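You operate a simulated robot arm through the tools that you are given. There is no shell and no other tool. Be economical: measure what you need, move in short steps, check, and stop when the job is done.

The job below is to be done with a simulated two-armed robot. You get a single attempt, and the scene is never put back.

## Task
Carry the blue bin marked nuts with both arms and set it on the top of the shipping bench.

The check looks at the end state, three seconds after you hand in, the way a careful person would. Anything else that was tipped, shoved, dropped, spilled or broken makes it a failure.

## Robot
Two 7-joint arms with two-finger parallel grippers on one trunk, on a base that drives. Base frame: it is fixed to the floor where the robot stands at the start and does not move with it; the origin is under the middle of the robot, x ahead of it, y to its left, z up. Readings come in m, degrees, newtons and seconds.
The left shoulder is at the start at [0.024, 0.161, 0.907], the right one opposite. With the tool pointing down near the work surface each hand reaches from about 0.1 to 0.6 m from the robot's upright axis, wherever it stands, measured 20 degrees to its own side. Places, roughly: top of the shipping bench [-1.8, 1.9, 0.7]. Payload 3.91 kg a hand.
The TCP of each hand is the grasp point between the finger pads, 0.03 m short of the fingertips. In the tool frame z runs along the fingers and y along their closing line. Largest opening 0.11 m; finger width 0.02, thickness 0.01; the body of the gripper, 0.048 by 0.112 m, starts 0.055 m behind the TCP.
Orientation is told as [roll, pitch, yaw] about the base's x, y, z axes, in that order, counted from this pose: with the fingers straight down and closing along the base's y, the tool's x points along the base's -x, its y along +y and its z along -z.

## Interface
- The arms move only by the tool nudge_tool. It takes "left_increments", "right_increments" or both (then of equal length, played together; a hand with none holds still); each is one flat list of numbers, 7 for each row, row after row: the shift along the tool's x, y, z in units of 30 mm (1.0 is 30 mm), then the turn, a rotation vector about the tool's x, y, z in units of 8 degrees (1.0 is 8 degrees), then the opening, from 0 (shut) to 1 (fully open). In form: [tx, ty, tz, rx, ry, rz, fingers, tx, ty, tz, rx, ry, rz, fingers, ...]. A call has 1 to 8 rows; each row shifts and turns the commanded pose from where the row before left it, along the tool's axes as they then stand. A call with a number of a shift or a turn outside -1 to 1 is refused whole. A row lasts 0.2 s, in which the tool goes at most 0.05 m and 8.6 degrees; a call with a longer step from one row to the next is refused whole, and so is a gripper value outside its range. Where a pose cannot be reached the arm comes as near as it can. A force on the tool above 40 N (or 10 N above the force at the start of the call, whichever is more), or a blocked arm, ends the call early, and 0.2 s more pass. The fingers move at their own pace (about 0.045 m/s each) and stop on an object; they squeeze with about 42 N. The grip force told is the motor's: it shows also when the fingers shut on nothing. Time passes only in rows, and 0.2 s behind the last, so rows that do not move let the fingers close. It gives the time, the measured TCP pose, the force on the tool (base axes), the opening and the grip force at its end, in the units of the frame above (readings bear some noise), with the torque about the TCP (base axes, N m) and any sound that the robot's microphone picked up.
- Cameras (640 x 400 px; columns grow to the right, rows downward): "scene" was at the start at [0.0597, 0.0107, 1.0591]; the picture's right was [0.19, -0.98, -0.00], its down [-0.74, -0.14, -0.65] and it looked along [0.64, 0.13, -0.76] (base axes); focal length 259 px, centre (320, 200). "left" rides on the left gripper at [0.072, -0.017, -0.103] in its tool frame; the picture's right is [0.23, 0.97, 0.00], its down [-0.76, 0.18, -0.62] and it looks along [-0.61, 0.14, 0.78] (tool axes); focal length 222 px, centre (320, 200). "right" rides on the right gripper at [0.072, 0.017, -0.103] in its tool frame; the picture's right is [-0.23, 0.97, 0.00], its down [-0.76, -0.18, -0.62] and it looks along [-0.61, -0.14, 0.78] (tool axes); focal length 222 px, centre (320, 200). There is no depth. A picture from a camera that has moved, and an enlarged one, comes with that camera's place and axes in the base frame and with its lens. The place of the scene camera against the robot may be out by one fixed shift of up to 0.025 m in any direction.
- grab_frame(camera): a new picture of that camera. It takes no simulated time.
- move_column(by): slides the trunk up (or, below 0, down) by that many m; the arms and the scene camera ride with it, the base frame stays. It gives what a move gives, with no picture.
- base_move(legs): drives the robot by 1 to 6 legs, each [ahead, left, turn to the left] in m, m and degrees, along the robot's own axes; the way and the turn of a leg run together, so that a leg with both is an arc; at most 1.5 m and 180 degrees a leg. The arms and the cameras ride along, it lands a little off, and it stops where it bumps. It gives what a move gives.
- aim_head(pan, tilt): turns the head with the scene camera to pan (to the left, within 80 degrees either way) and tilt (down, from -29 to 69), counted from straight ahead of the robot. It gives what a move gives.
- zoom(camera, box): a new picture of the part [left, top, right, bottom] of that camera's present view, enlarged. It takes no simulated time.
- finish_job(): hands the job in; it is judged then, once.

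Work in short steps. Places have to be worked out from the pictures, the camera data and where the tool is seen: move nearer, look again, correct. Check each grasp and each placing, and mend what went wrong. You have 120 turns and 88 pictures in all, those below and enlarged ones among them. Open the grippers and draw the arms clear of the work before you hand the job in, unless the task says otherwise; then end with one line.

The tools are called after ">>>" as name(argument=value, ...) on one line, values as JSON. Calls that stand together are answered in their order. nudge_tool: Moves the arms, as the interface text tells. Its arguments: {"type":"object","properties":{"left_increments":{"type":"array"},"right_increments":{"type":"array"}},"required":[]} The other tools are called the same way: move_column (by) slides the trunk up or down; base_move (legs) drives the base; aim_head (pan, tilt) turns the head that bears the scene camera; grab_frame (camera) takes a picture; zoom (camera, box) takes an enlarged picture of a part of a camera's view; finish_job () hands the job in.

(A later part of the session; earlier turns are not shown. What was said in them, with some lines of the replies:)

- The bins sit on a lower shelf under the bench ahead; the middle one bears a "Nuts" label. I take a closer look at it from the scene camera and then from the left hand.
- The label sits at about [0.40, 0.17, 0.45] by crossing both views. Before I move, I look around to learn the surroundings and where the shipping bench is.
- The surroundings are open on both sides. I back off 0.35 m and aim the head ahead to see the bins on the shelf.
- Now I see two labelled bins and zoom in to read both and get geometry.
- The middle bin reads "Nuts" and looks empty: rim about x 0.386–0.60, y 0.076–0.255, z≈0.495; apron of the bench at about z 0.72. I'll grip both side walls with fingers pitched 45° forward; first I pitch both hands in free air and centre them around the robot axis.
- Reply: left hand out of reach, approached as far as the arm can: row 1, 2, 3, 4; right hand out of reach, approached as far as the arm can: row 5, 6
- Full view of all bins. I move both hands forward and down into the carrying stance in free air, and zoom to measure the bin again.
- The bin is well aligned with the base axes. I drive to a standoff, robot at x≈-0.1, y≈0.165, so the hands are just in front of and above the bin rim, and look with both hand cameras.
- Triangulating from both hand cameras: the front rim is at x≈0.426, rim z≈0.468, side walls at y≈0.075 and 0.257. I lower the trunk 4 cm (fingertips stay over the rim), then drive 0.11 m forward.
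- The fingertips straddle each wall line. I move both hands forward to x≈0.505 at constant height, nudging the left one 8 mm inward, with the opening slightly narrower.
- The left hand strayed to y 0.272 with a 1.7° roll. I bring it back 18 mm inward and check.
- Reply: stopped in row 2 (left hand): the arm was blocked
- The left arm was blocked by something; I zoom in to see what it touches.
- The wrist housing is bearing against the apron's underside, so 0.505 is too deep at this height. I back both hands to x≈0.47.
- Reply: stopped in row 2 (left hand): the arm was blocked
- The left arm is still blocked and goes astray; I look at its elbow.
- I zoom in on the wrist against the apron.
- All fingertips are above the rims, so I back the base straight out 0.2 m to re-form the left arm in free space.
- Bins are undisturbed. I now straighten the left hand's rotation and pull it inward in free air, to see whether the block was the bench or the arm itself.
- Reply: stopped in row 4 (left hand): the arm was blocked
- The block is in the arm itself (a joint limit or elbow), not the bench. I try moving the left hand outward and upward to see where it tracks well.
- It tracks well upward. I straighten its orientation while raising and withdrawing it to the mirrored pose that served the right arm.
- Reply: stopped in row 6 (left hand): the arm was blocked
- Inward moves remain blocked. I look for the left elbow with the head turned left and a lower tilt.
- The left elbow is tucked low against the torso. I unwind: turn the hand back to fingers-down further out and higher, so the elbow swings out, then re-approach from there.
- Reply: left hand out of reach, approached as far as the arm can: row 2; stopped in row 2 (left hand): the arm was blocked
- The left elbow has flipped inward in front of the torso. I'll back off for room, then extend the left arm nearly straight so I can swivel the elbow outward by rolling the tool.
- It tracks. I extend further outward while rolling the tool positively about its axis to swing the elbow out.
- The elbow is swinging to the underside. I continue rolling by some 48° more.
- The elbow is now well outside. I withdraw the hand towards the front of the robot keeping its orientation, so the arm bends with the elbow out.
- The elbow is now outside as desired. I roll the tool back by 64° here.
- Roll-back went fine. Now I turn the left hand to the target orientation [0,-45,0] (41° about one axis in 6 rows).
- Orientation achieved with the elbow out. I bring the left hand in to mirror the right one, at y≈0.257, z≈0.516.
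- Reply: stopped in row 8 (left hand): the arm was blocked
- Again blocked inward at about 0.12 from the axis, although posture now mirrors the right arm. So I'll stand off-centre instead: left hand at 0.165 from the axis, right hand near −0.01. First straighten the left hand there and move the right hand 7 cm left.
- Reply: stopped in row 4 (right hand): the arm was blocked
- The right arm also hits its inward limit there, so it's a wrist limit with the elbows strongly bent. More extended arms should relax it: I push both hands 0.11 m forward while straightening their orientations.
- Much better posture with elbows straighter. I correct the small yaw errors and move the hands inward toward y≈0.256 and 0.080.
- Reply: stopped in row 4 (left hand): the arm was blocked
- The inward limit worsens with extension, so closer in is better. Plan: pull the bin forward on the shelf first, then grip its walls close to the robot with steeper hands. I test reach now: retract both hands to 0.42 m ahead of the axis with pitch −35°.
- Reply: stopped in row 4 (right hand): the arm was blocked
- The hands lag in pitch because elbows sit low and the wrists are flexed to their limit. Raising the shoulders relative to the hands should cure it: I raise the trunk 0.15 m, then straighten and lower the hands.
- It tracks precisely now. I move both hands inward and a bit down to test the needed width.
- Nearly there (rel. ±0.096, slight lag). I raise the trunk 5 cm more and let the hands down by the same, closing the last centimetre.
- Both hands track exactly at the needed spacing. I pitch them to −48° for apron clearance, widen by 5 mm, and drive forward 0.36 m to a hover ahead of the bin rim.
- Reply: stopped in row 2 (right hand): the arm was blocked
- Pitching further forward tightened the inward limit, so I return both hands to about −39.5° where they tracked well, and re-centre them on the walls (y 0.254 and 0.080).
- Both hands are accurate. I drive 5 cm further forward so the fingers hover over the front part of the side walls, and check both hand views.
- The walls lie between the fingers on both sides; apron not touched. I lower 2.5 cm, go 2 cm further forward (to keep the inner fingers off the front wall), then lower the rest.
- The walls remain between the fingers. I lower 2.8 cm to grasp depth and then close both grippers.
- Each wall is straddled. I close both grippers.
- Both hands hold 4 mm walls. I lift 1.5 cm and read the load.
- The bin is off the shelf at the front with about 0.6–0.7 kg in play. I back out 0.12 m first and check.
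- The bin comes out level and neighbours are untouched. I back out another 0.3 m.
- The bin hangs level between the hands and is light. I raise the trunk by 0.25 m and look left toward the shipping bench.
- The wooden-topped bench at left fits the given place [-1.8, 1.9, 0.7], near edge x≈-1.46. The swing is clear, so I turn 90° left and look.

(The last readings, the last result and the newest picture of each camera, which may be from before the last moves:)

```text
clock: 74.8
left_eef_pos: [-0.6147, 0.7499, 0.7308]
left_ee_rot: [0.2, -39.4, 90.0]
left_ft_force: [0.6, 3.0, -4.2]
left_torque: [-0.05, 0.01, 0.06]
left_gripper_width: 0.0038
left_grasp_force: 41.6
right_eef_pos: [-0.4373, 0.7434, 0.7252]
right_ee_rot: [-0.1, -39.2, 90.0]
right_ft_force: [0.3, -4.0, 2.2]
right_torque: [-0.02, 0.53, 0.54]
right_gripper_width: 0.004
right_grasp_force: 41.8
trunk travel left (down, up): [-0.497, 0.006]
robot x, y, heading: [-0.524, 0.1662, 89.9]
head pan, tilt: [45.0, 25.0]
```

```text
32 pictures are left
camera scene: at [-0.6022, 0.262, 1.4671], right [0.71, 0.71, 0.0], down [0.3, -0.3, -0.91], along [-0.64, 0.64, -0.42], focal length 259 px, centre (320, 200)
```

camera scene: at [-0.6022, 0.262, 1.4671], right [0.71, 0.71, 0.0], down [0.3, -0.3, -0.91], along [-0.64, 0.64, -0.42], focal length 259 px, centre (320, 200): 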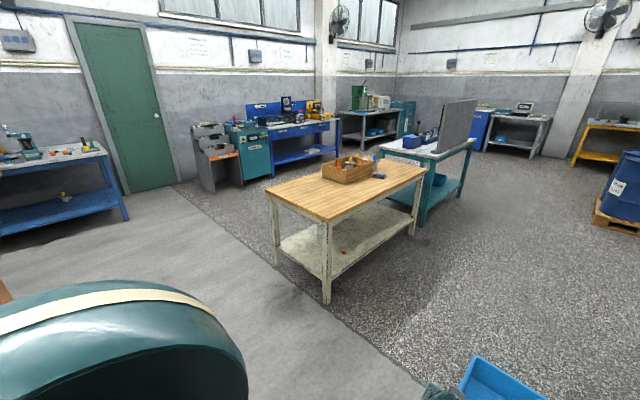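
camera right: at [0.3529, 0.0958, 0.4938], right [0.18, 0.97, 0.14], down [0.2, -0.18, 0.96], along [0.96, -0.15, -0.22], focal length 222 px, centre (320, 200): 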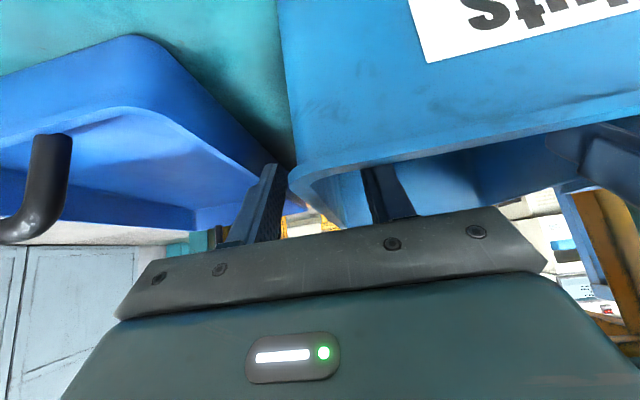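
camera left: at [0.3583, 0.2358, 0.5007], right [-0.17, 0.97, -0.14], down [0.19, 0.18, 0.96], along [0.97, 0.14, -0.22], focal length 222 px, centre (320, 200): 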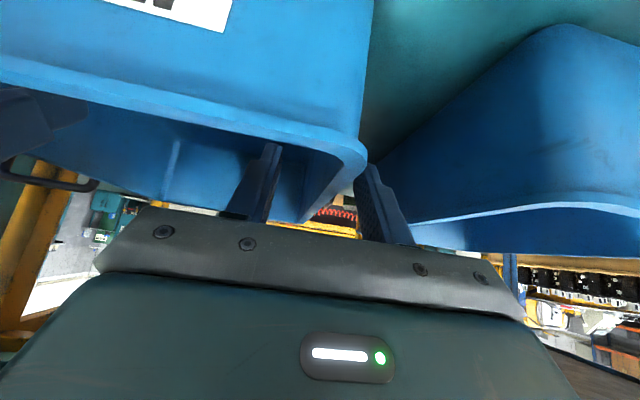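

The near end of the wooden bench (y from 1.25, x −2.18…−1.48) is free. I need about 10–12 cm more height; I raise both hands a little while drawing them in 3 cm, and watch for drift.

>>> nudge_tool(left_increments=[-0.2, 0, -0.65, 0, 0, 0, 0, -0.2, 0, -0.65, 0, 0, 0, 0, -0.2, 0, -0.65, 0, 0, 0, 0], right_increments=[-0.2, 0, -0.65, 0, 0, 0, 0, -0.2, 0, -0.65, 0, 0, 0, 0, -0.2, 0, -0.65, 0, 0, 0, 0])

```text
clock: 75.3
left_eef_pos: [-0.6137, 0.7742, 0.8045]
left_ee_rot: [-0.7, -43.9, 90.6]
left_ft_force: [6.4, 15.4, -5.3]
left_torque: [-1.03, 0.19, 1.23]
left_gripper_width: 0.0038
left_grasp_force: 41.9
right_eef_pos: [-0.4365, 0.7735, 0.7997]
right_ee_rot: [-0.1, -43.7, 90.3]
right_ft_force: [-7.0, -15.4, 1.8]
right_torque: [1.0, 0.45, 1.53]
right_gripper_width: 0.0038
right_grasp_force: 41.7
trunk travel left (down, up): [-0.497, 0.006]
robot x, y, heading: [-0.5263, 0.1647, 90.3]
head pan, tilt: [45.0, 25.0]
stopped in row 2 (left hand): the force on the tool passed its limit at 43 N (the readings are from after the stop); the commanded pose is now the measured one
```

They rose to z≈0.80, but retracting pushed them to a limit with 4.5° extra pitch. Bin still held; going forward relieves the elbows, so I move up-and-forward and restore the pitch gently.

>>> nudge_tool(left_increments=[-0.5, 0, 0, 0, 0.15, 0, 0, -0.5, 0, 0, 0, 0.2, 0, 0, -0.4, 0, 0, 0, 0.2, 0, 0], right_increments=[-0.5, 0, 0, 0, 0.15, 0, 0, -0.5, 0, 0, 0, 0.2, 0, 0, -0.4, 0, 0, 0, 0.2, 0, 0])

>>> aim_head(pan=0, tilt=45)

>>> grab_frame(camera="scene")

```text
clock: 76.1
left_eef_pos: [-0.6134, 0.8042, 0.8296]
left_ee_rot: [-0.4, -39.5, 90.2]
left_ft_force: [-0.1, 14.1, -3.8]
left_torque: [-0.2, 0.04, 1.16]
left_gripper_width: 0.0037
left_grasp_force: 42.3
right_eef_pos: [-0.4389, 0.8006, 0.8252]
right_ee_rot: [-0.1, -39.0, 90.2]
right_ft_force: [0.2, -13.0, -0.6]
right_torque: [0.14, 0.2, 1.25]
right_gripper_width: 0.004
right_grasp_force: 42.2
trunk travel left (down, up): [-0.497, 0.006]
robot x, y, heading: [-0.5281, 0.1654, 90.2]
head pan, tilt: [45.0, 25.0]
```

```text
clock: 77.3
left_eef_pos: [-0.6134, 0.8029, 0.8291]
left_ee_rot: [-0.5, -39.4, 90.2]
left_ft_force: [0.4, 13.2, -2.9]
left_torque: [1.13, 0.01, 1.15]
left_gripper_width: 0.0039
left_grasp_force: 41.9
right_eef_pos: [-0.4375, 0.8014, 0.8252]
right_ee_rot: [0.0, -39.1, 90.1]
right_ft_force: [-0.4, -13.1, -0.5]
right_torque: [-1.22, 0.11, 1.17]
right_gripper_width: 0.0042
right_grasp_force: 41.7
trunk travel left (down, up): [-0.497, 0.006]
robot x, y, heading: [-0.5231, 0.1652, 89.9]
head pan, tilt: [0.0, 45.0]
```

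```text
31 pictures are left
camera scene: at [-0.5371, 0.2781, 1.4365], right [1.0, 0.0, 0.0], down [0.0, -0.71, -0.71], along [0.0, 0.71, -0.71], focal length 259 px, centre (320, 200)
```

scene: 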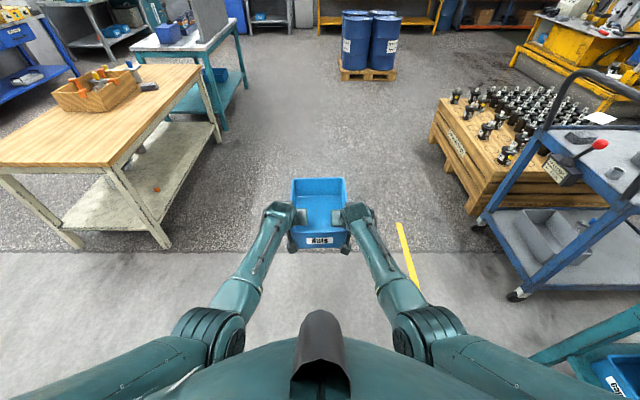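

The bin is level again with TCP at z≈0.827. I raise 2 cm more, then strafe left 1.27 m along the clear floor to line up with the bench's near end.

>>> nudge_tool(left_increments=[-0.34, 0, -0.15, 0, 0, 0, 0, -0.34, 0, -0.15, 0, 0, 0, 0], right_increments=[-0.34, 0, -0.15, 0, 0, 0, 0, -0.34, 0, -0.15, 0, 0, 0, 0])

>>> aim_head(pan=75, tilt=40)

>>> grab_frame(camera="scene")

```text
clock: 77.9
left_eef_pos: [-0.6137, 0.8154, 0.85]
left_ee_rot: [-0.3, -39.4, 90.1]
left_ft_force: [1.0, 14.4, -4.4]
left_torque: [1.03, 0.15, 1.18]
left_gripper_width: 0.0041
left_grasp_force: 42.0
right_eef_pos: [-0.4375, 0.8123, 0.8462]
right_ee_rot: [-0.1, -39.2, 90.1]
right_ft_force: [-0.2, -14.6, 1.5]
right_torque: [-1.1, 0.35, 1.35]
right_gripper_width: 0.0042
right_grasp_force: 42.3
trunk travel left (down, up): [-0.497, 0.006]
robot x, y, heading: [-0.5251, 0.1673, 90.0]
head pan, tilt: [0.0, 45.0]
```

```text
clock: 79.3
left_eef_pos: [-0.6143, 0.8135, 0.8505]
left_ee_rot: [-0.4, -39.3, 90.2]
left_ft_force: [-0.2, 14.7, -4.5]
left_torque: [-0.35, 0.16, 1.25]
left_gripper_width: 0.0043
left_grasp_force: 41.7
right_eef_pos: [-0.4363, 0.813, 0.8455]
right_ee_rot: [-0.1, -39.2, 90.1]
right_ft_force: [0.0, -14.5, 2.4]
right_torque: [0.21, 0.46, 1.44]
right_gripper_width: 0.0043
right_grasp_force: 41.8
trunk travel left (down, up): [-0.497, 0.006]
robot x, y, heading: [-0.5248, 0.1627, 90.0]
head pan, tilt: [75.0, 40.0]
```

```text
30 pictures are left
camera scene: at [-0.6191, 0.2189, 1.4438], right [0.26, 0.97, 0.0], down [0.62, -0.17, -0.77], along [-0.74, 0.2, -0.64], focal length 259 px, centre (320, 200)
```

scene: 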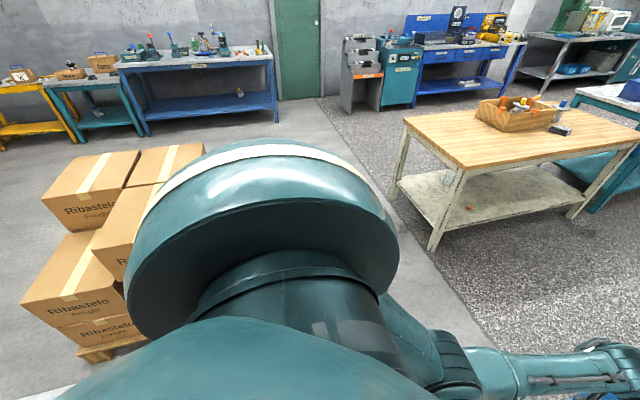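

A pallet of boxes stands to the left rear, so strafing there is risky. Instead I drive ahead 1.33 m along the clear lane and turn left 90°, to approach the bench's long side at y≈1.5 (bin tip stays off the edge at x≈−1.48).

>>> base_move(legs=[[1.33, 0, 0]])

>>> aim_head(pan=50, tilt=45)

>>> grab_frame(camera="scene")

```text
clock: 85.8
left_eef_pos: [-0.6041, 2.1104, 0.8491]
left_ee_rot: [-0.4, -39.4, 89.9]
left_ft_force: [-1.8, 15.1, -4.3]
left_torque: [-0.02, 0.09, 1.21]
left_gripper_width: 0.004
left_grasp_force: 41.6
right_eef_pos: [-0.4281, 2.1084, 0.8454]
right_ee_rot: [-0.1, -39.3, 89.7]
right_ft_force: [2.5, -14.5, 2.1]
right_torque: [-0.01, 0.36, 1.4]
right_gripper_width: 0.0036
right_grasp_force: 42.1
trunk travel left (down, up): [-0.497, 0.006]
robot x, y, heading: [-0.5177, 1.4664, 89.6]
head pan, tilt: [75.0, 40.0]
```

```text
clock: 86.7
left_eef_pos: [-0.6035, 2.111, 0.8504]
left_ee_rot: [-0.4, -39.5, 89.8]
left_ft_force: [-0.2, 15.0, -4.8]
left_torque: [-0.2, 0.26, 1.19]
left_gripper_width: 0.0036
left_grasp_force: 41.8
right_eef_pos: [-0.4278, 2.1078, 0.8447]
right_ee_rot: [0.0, -39.1, 89.8]
right_ft_force: [0.4, -15.5, 3.4]
right_torque: [0.16, 0.48, 1.45]
right_gripper_width: 0.004
right_grasp_force: 42.0
trunk travel left (down, up): [-0.497, 0.006]
robot x, y, heading: [-0.5205, 1.4637, 89.5]
head pan, tilt: [50.0, 45.0]
```

```text
29 pictures are left
camera scene: at [-0.594, 1.5453, 1.4365], right [0.65, 0.76, 0.0], down [0.54, -0.46, -0.71], along [-0.54, 0.46, -0.71], focal length 259 px, centre (320, 200)
```

scene: 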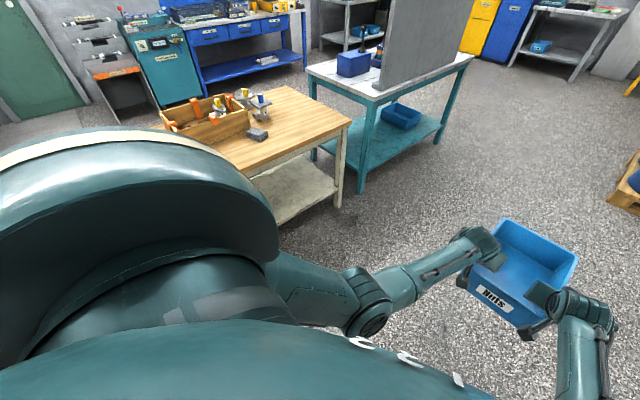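

The bench edge is at x≈−1.5, the sweep radius is about 0.83 m from x=−0.52, so there's clearance. I turn left 90°.

>>> base_move(legs=[[0, 0, 90.4]])

>>> aim_head(pan=0, tilt=45)

>>> grab_frame(camera="scene")

>>> grab_frame(camera="left")

```text
clock: 91.0
left_eef_pos: [-1.1634, 1.3587, 0.8504]
left_ee_rot: [-0.5, -39.4, -178.5]
left_ft_force: [-13.7, -1.7, -2.5]
left_torque: [-0.01, -0.24, 1.09]
left_gripper_width: 0.0037
left_grasp_force: 42.2
right_eef_pos: [-1.165, 1.535, 0.8451]
right_ee_rot: [-0.1, -39.1, -178.6]
right_ft_force: [13.5, 1.5, 0.8]
right_torque: [-0.25, 0.15, 1.25]
right_gripper_width: 0.004
right_grasp_force: 41.9
trunk travel left (down, up): [-0.497, 0.006]
robot x, y, heading: [-0.5171, 1.4601, -178.6]
head pan, tilt: [50.0, 45.0]
```

```text
clock: 92.2
left_eef_pos: [-1.1614, 1.3592, 0.8513]
left_ee_rot: [-0.5, -39.5, -178.6]
left_ft_force: [-14.5, -0.5, -5.2]
left_torque: [-0.19, -0.05, 1.16]
left_gripper_width: 0.0039
left_grasp_force: 41.9
right_eef_pos: [-1.1646, 1.536, 0.8446]
right_ee_rot: [-0.1, -39.2, -178.6]
right_ft_force: [13.9, 0.6, 2.1]
right_torque: [-0.42, -0.02, 1.38]
right_gripper_width: 0.0038
right_grasp_force: 41.5
trunk travel left (down, up): [-0.497, 0.006]
robot x, y, heading: [-0.5206, 1.4632, -178.9]
head pan, tilt: [0.0, 45.0]
```

```text
28 pictures are left
camera scene: at [-0.6431, 1.4606, 1.4365], right [-0.02, 1.0, 0.0], down [0.71, 0.02, -0.71], along [-0.71, -0.02, -0.71], focal length 259 px, centre (320, 200)
```

scene: 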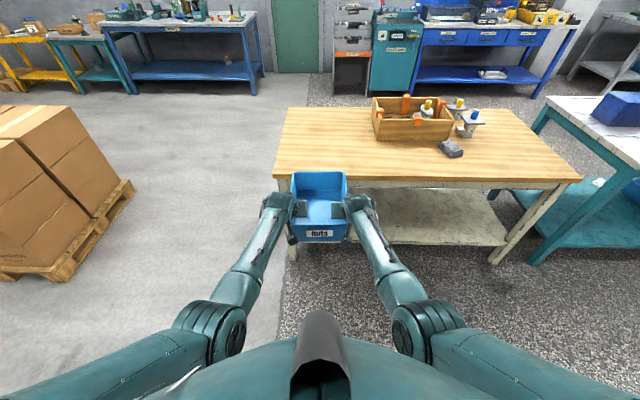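

```text
27 pictures are left
camera left: at [-1.0414, 1.3772, 0.8844], right [0.2, -0.97, -0.15], down [-0.19, -0.19, 0.96], along [-0.96, -0.16, -0.22], focal length 222 px, centre (320, 200)
```

left: 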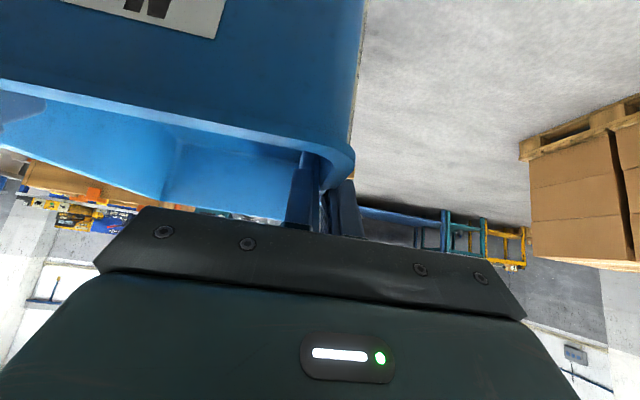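

Bin held steadily before the bench. I zoom on it to determine its bottom height relative to the rim before moving over the bench.

>>> zoom(camera="scene", box=[260, 150, 380, 260])

```text
3.64 times, centred on (320, 205) of scene
camera zoom: at [-0.6431, 1.4606, 1.4365], right [-0.02, 1.0, 0.0], down [0.71, 0.02, -0.71], along [-0.71, -0.02, -0.71], focal length 941 px, centre (320, 182)
```

zoom: 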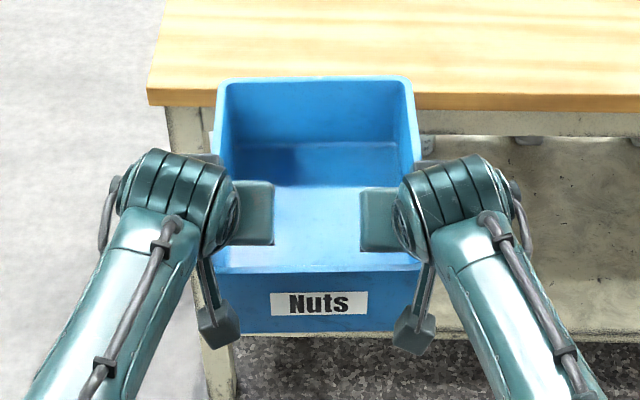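

Bin bottom is about 9 cm under the rim, so z≈0.756, some 5 cm above the bench. I shift right 0.12 m, fix the heading, and advance 0.25 m, then check.

>>> base_move(legs=[[0, -0.12, -1.2], [0.22, 0, 0]])

>>> grab_frame(camera="scene")

>>> grab_frame(camera="right")

```text
clock: 95.2
left_eef_pos: [-1.382, 1.4925, 0.8501]
left_ee_rot: [-0.5, -39.4, -179.9]
left_ft_force: [-13.3, 0.0, -2.8]
left_torque: [-0.03, 0.22, 1.06]
left_gripper_width: 0.0036
left_grasp_force: 41.8
right_eef_pos: [-1.3807, 1.6688, 0.8448]
right_ee_rot: [0.0, -39.1, -180.0]
right_ft_force: [12.5, 0.0, 0.5]
right_torque: [-0.16, -0.24, 1.23]
right_gripper_width: 0.004
right_grasp_force: 41.6
trunk travel left (down, up): [-0.497, 0.006]
robot x, y, heading: [-0.7375, 1.5862, 179.9]
head pan, tilt: [0.0, 45.0]
```

```text
25 pictures are left
camera scene: at [-0.8615, 1.5832, 1.4364], right [0.0, 1.0, 0.0], down [0.71, 0.0, -0.71], along [-0.71, 0.0, -0.71], focal length 259 px, centre (320, 200)
```

scene: 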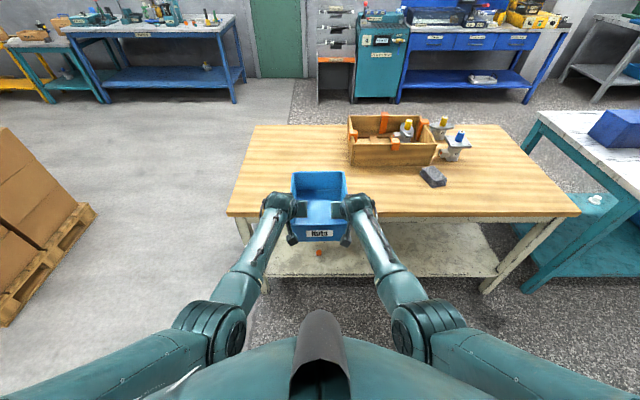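

```text
24 pictures are left
camera right: at [-1.2592, 1.6524, 0.8788], right [-0.18, -0.97, 0.14], down [-0.2, 0.18, 0.96], along [-0.96, 0.14, -0.22], focal length 222 px, centre (320, 200)
```

right: 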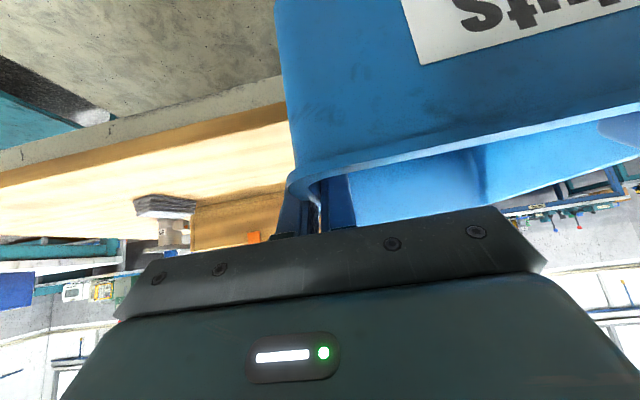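

The bench edge comes out at x≈−1.53…−1.56, top about 0.67–0.70; the wooden box's near corner is at about (−1.84, 1.71). I advance 0.27 m with 6 cm to the left to stay well clear of the box.

>>> base_move(legs=[[0.1, 0.06, 0], [0.17, 0, 0]])

>>> grab_frame(camera="scene")

>>> grab_frame(camera="left")

```text
clock: 97.5
left_eef_pos: [-1.6526, 1.4337, 0.8509]
left_ee_rot: [-0.6, -39.5, -179.9]
left_ft_force: [-14.4, -0.8, -3.6]
left_torque: [-0.17, 0.64, 1.08]
left_gripper_width: 0.0039
left_grasp_force: 42.5
right_eef_pos: [-1.6526, 1.6096, 0.8438]
right_ee_rot: [-0.1, -38.9, -179.9]
right_ft_force: [13.5, 0.5, 0.7]
right_torque: [-0.35, -0.69, 1.28]
right_gripper_width: 0.0041
right_grasp_force: 42.2
trunk travel left (down, up): [-0.497, 0.006]
robot x, y, heading: [-1.0068, 1.5266, 180.0]
head pan, tilt: [0.0, 45.0]
```

```text
23 pictures are left
camera scene: at [-1.1322, 1.5235, 1.4364], right [0.0, 1.0, 0.0], down [0.71, 0.0, -0.71], along [-0.71, 0.0, -0.71], focal length 259 px, centre (320, 200)
```

scene: 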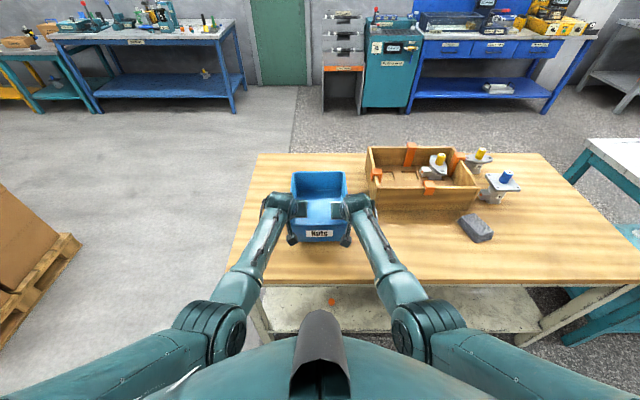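

```text
22 pictures are left
camera left: at [-1.5318, 1.4492, 0.884], right [0.17, -0.97, -0.15], down [-0.19, -0.18, 0.96], along [-0.97, -0.14, -0.22], focal length 222 px, centre (320, 200)
```

left: 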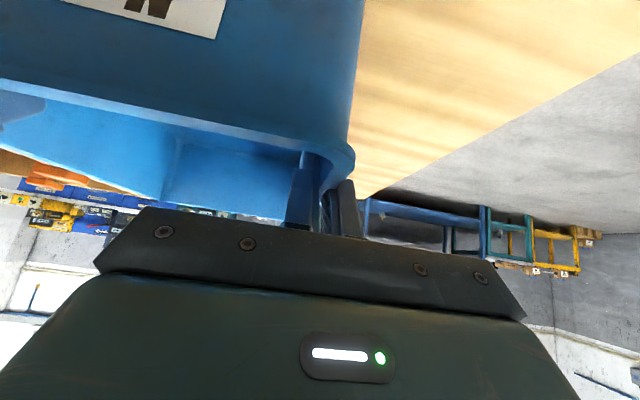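

The bin hangs over the bench, about 7 cm inside the edge and clear of the box. I lower in steps and watch the forces.

>>> move_column(by=-0.04)

>>> move_column(by=-0.012)

>>> zoom(camera="scene", box=[240, 150, 400, 260])

```text
clock: 98.3
left_eef_pos: [-1.6524, 1.4332, 0.8108]
left_ee_rot: [-0.5, -39.5, -179.6]
left_ft_force: [-11.6, -0.6, -5.0]
left_torque: [-0.25, -0.74, 0.91]
left_gripper_width: 0.0037
left_grasp_force: 41.3
right_eef_pos: [-1.6507, 1.6095, 0.8046]
right_ee_rot: [-0.2, -39.0, -179.8]
right_ft_force: [12.5, 0.7, 2.5]
right_torque: [-0.44, 0.65, 1.11]
right_gripper_width: 0.0039
right_grasp_force: 41.8
trunk travel left (down, up): [-0.457, 0.046]
robot x, y, heading: [-1.0092, 1.5258, 180.1]
head pan, tilt: [0.0, 45.0]
```

```text
clock: 98.9
left_eef_pos: [-1.6539, 1.4336, 0.8079]
left_ee_rot: [-0.5, -40.4, -179.8]
left_ft_force: [-8.0, -3.8, 18.1]
left_torque: [-0.57, -0.62, 0.81]
left_gripper_width: 0.0039
left_grasp_force: 41.8
right_eef_pos: [-1.6522, 1.6103, 0.799]
right_ee_rot: [-0.1, -39.9, -179.8]
right_ft_force: [7.8, 3.7, 19.5]
right_torque: [-0.68, -1.07, 1.2]
right_gripper_width: 0.0038
right_grasp_force: 42.0
trunk travel left (down, up): [-0.445, 0.058]
robot x, y, heading: [-1.0066, 1.5222, 180.0]
head pan, tilt: [0.0, 45.0]
```

```text
3.64 times, centred on (320, 205) of scene
camera zoom: at [-1.1269, 1.5237, 1.3856], right [0.0, 1.0, 0.0], down [0.7, 0.0, -0.71], along [-0.71, 0.0, -0.7], focal length 941 px, centre (320, 182)
```

zoom: 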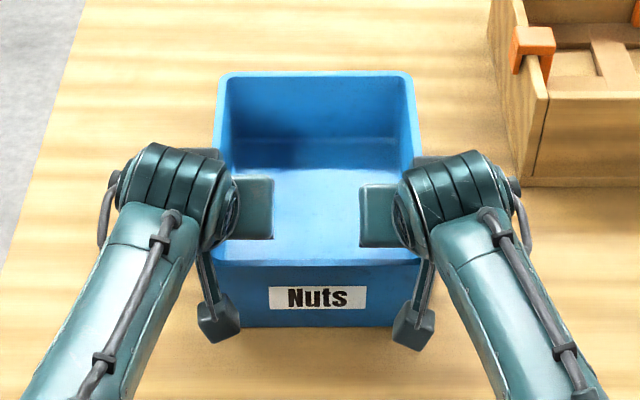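

Contact: about 38 N upward, so the bin is on the bench top. I relieve 5 mm of pressing and open the grippers partly.

>>> move_column(by=0.005)

>>> nudge_tool(left_increments=[0, 0, 0, 0, 0, 0, 0.15, 0, 0, 0, 0, 0, 0, 0.4, 0, 0, 0, 0, 0, 0, 0.4, 0, 0, 0, 0, 0, 0, 0.4], right_increments=[0, 0, 0, 0, 0, 0, 0.15, 0, 0, 0, 0, 0, 0, 0.4, 0, 0, 0, 0, 0, 0, 0.4, 0, 0, 0, 0, 0, 0, 0.4])

>>> grab_frame(camera="left")

>>> grab_frame(camera="right")

```text
clock: 99.5
left_eef_pos: [-1.6528, 1.4335, 0.8074]
left_ee_rot: [-0.4, -40.0, -179.8]
left_ft_force: [-12.7, -2.2, 10.2]
left_torque: [-0.6, 1.04, 0.67]
left_gripper_width: 0.004
left_grasp_force: 41.8
right_eef_pos: [-1.6499, 1.6097, 0.7984]
right_ee_rot: [-0.1, -39.3, -179.8]
right_ft_force: [3.5, 0.6, 11.5]
right_torque: [-0.54, 1.3, 0.71]
right_gripper_width: 0.0037
right_grasp_force: 41.9
trunk travel left (down, up): [-0.45, 0.053]
robot x, y, heading: [-1.009, 1.5224, 180.2]
head pan, tilt: [0.0, 45.0]
```

```text
clock: 100.5
left_eef_pos: [-1.6534, 1.4342, 0.8037]
left_ee_rot: [-0.5, -39.5, -179.8]
left_ft_force: [0.2, 0.8, 0.5]
left_torque: [0.02, -0.01, -0.03]
left_gripper_width: 0.0443
left_grasp_force: 0.1
right_eef_pos: [-1.6508, 1.6099, 0.7979]
right_ee_rot: [-0.1, -39.1, -179.8]
right_ft_force: [-0.1, 0.6, 0.0]
right_torque: [-0.04, 0.01, -0.02]
right_gripper_width: 0.0439
right_grasp_force: 0.2
trunk travel left (down, up): [-0.45, 0.053]
robot x, y, heading: [-1.0074, 1.523, 180.3]
head pan, tilt: [0.0, 45.0]
```

```text
20 pictures are left
camera left: at [-1.5311, 1.4492, 0.8373], right [0.17, -0.97, -0.15], down [-0.19, -0.18, 0.96], along [-0.97, -0.14, -0.22], focal length 222 px, centre (320, 200)
```

left: 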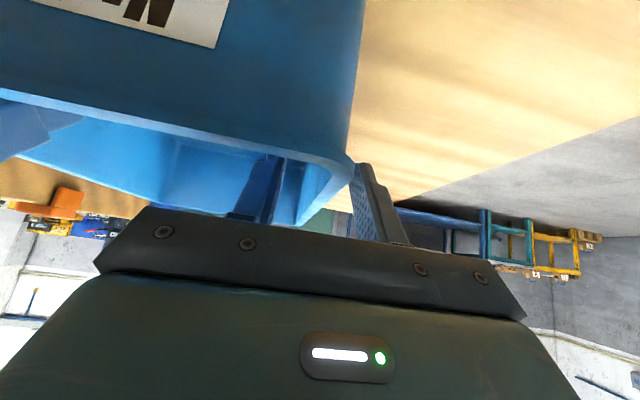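

```text
19 pictures are left
camera right: at [-1.5291, 1.5924, 0.8319], right [-0.18, -0.97, 0.14], down [-0.2, 0.18, 0.96], along [-0.96, 0.14, -0.22], focal length 222 px, centre (320, 200)
```

right: 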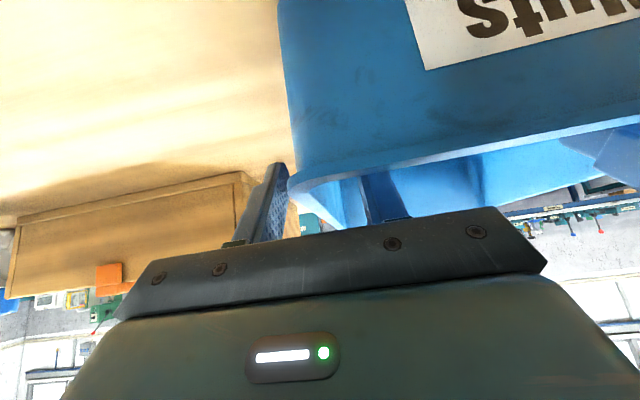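

Both are released, with walls free between the fingers. I raise the trunk 5 cm plus a small arm lift so the fingertips clear the rim.

>>> move_column(by=0.052)

>>> nudge_tool(left_increments=[-0.34, 0, -0.15, 0, 0, 0, 0.4, -0.34, 0, -0.15, 0, 0, 0, 0.4], right_increments=[-0.34, 0, -0.15, 0, 0, 0, 0.4, -0.34, 0, -0.15, 0, 0, 0, 0.4])

>>> grab_frame(camera="left")

>>> grab_frame(camera="right")

```text
clock: 101.4
left_eef_pos: [-1.653, 1.4329, 0.8559]
left_ee_rot: [-0.5, -39.5, -179.8]
left_ft_force: [-0.1, -0.7, -0.8]
left_torque: [-0.04, 0.03, 0.03]
left_gripper_width: 0.0439
left_grasp_force: 0.0
right_eef_pos: [-1.6498, 1.6096, 0.8506]
right_ee_rot: [-0.2, -39.1, -179.8]
right_ft_force: [-0.7, -0.4, -0.3]
right_torque: [0.03, 0.0, 0.0]
right_gripper_width: 0.0439
right_grasp_force: 0.1
trunk travel left (down, up): [-0.502, 0.001]
robot x, y, heading: [-1.0057, 1.5234, 180.2]
head pan, tilt: [0.0, 45.0]
```

```text
clock: 102.0
left_eef_pos: [-1.6642, 1.4341, 0.8762]
left_ee_rot: [-0.5, -39.4, -179.8]
left_ft_force: [-0.2, -0.1, 0.5]
left_torque: [-0.01, 0.03, -0.02]
left_gripper_width: 0.044
left_grasp_force: 0.1
right_eef_pos: [-1.6617, 1.6097, 0.8696]
right_ee_rot: [-0.1, -39.1, -179.9]
right_ft_force: [-0.5, 0.0, 0.2]
right_torque: [0.0, 0.01, -0.04]
right_gripper_width: 0.044
right_grasp_force: 0.0
trunk travel left (down, up): [-0.502, 0.001]
robot x, y, heading: [-1.008, 1.5244, 179.9]
head pan, tilt: [0.0, 45.0]
```

```text
18 pictures are left
camera left: at [-1.5414, 1.4492, 0.9095], right [0.17, -0.97, -0.15], down [-0.19, -0.18, 0.96], along [-0.97, -0.14, -0.22], focal length 222 px, centre (320, 200)
```

left: 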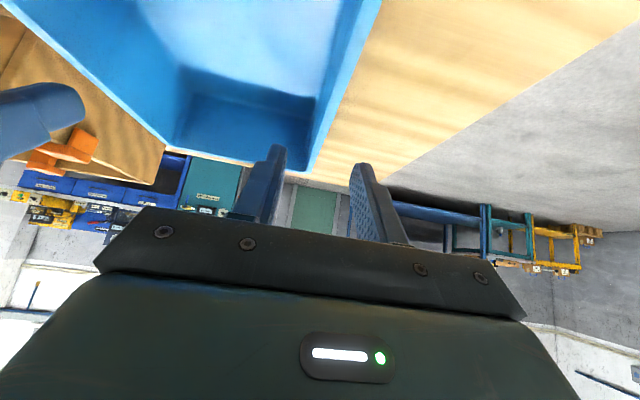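

```text
17 pictures are left
camera right: at [-1.54, 1.5929, 0.9036], right [-0.18, -0.97, 0.14], down [-0.2, 0.18, 0.96], along [-0.96, 0.14, -0.22], focal length 222 px, centre (320, 200)
```

right: 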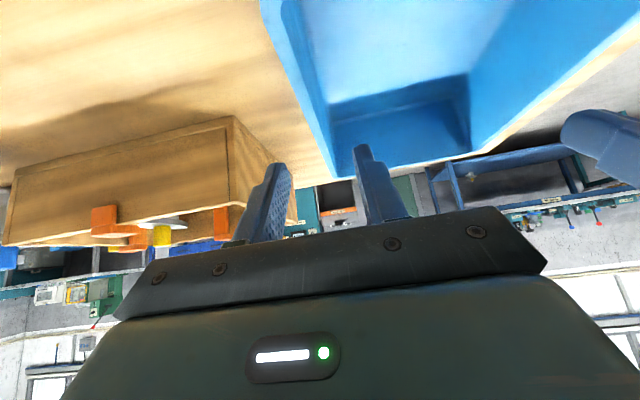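

The bin sits flat and the fingertips are above the rim. I back away 0.4 m and take a final look.

>>> base_move(legs=[[-0.4, 0, 0]])

>>> grab_frame(camera="scene")

>>> zoom(camera="scene", box=[220, 90, 460, 240])

```text
clock: 104.5
left_eef_pos: [-1.2629, 1.4327, 0.8761]
left_ee_rot: [-0.5, -39.5, -179.7]
left_ft_force: [0.1, 0.1, 0.1]
left_torque: [-0.01, 0.0, -0.01]
left_gripper_width: 0.044
left_grasp_force: 0.1
right_eef_pos: [-1.2623, 1.6095, 0.8696]
right_ee_rot: [-0.3, -39.2, -179.7]
right_ft_force: [0.0, 0.9, 0.3]
right_torque: [0.0, 0.02, 0.02]
right_gripper_width: 0.0441
right_grasp_force: 0.0
trunk travel left (down, up): [-0.502, 0.001]
robot x, y, heading: [-0.6046, 1.5243, -179.8]
head pan, tilt: [0.0, 45.0]
```

```text
16 pictures are left
camera scene: at [-0.7306, 1.5234, 1.4416], right [0.0, 1.0, 0.0], down [0.71, 0.0, -0.71], along [-0.71, 0.0, -0.71], focal length 259 px, centre (320, 200)
```

scene: 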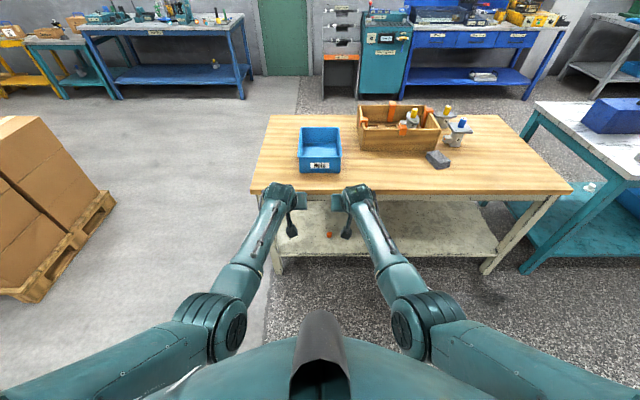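

```text
2.67 times, centred on (340, 165) of scene
camera zoom: at [-0.7306, 1.5234, 1.4416], right [0.0, 1.0, 0.0], down [0.71, 0.0, -0.71], along [-0.71, 0.0, -0.71], focal length 690 px, centre (267, 293)
```

zoom: 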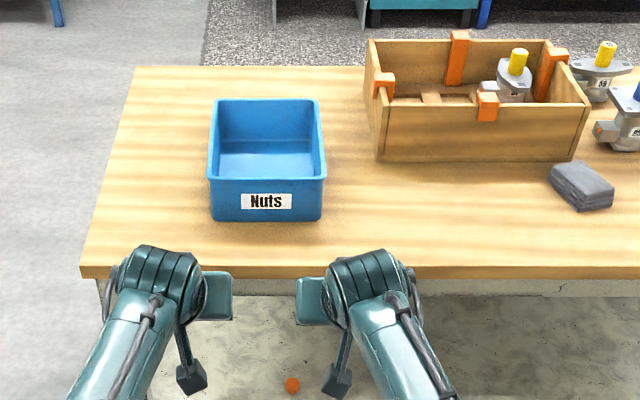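

The bin stands flat on the wooden shipping bench, nothing else disturbed. I open the grippers fully and hand in.

>>> nudge_tool(left_increments=[0, 0, 0, 0, 0, 0, 0.9, 0, 0, 0, 0, 0, 0, 0.9, 0, 0, 0, 0, 0, 0, 0.9], right_increments=[0, 0, 0, 0, 0, 0, 0.9, 0, 0, 0, 0, 0, 0, 0.9, 0, 0, 0, 0, 0, 0, 0.9])

>>> finish_job()

```text
clock: 105.3
left_eef_pos: [-1.2632, 1.4317, 0.8756]
left_ee_rot: [-0.5, -39.5, -179.7]
left_ft_force: [0.7, 0.2, 0.0]
left_torque: [-0.01, 0.01, -0.03]
left_gripper_width: 0.0993
left_grasp_force: 0.1
right_eef_pos: [-1.2624, 1.6097, 0.8692]
right_ee_rot: [-0.1, -39.0, -179.7]
right_ft_force: [-0.2, -0.4, 0.1]
right_torque: [-0.01, 0.05, 0.02]
right_gripper_width: 0.0988
right_grasp_force: 0.0
trunk travel left (down, up): [-0.502, 0.001]
robot x, y, heading: [-0.6057, 1.5247, -179.8]
head pan, tilt: [0.0, 45.0]
```

```text
The job is handed in.
```

The blue bin marked "Nuts" was carried with both arms and stands flat on top of the wooden shipping bench; in the pictures nothing else was moved, the grippers are open and the arms are clear, and the job is handed in.
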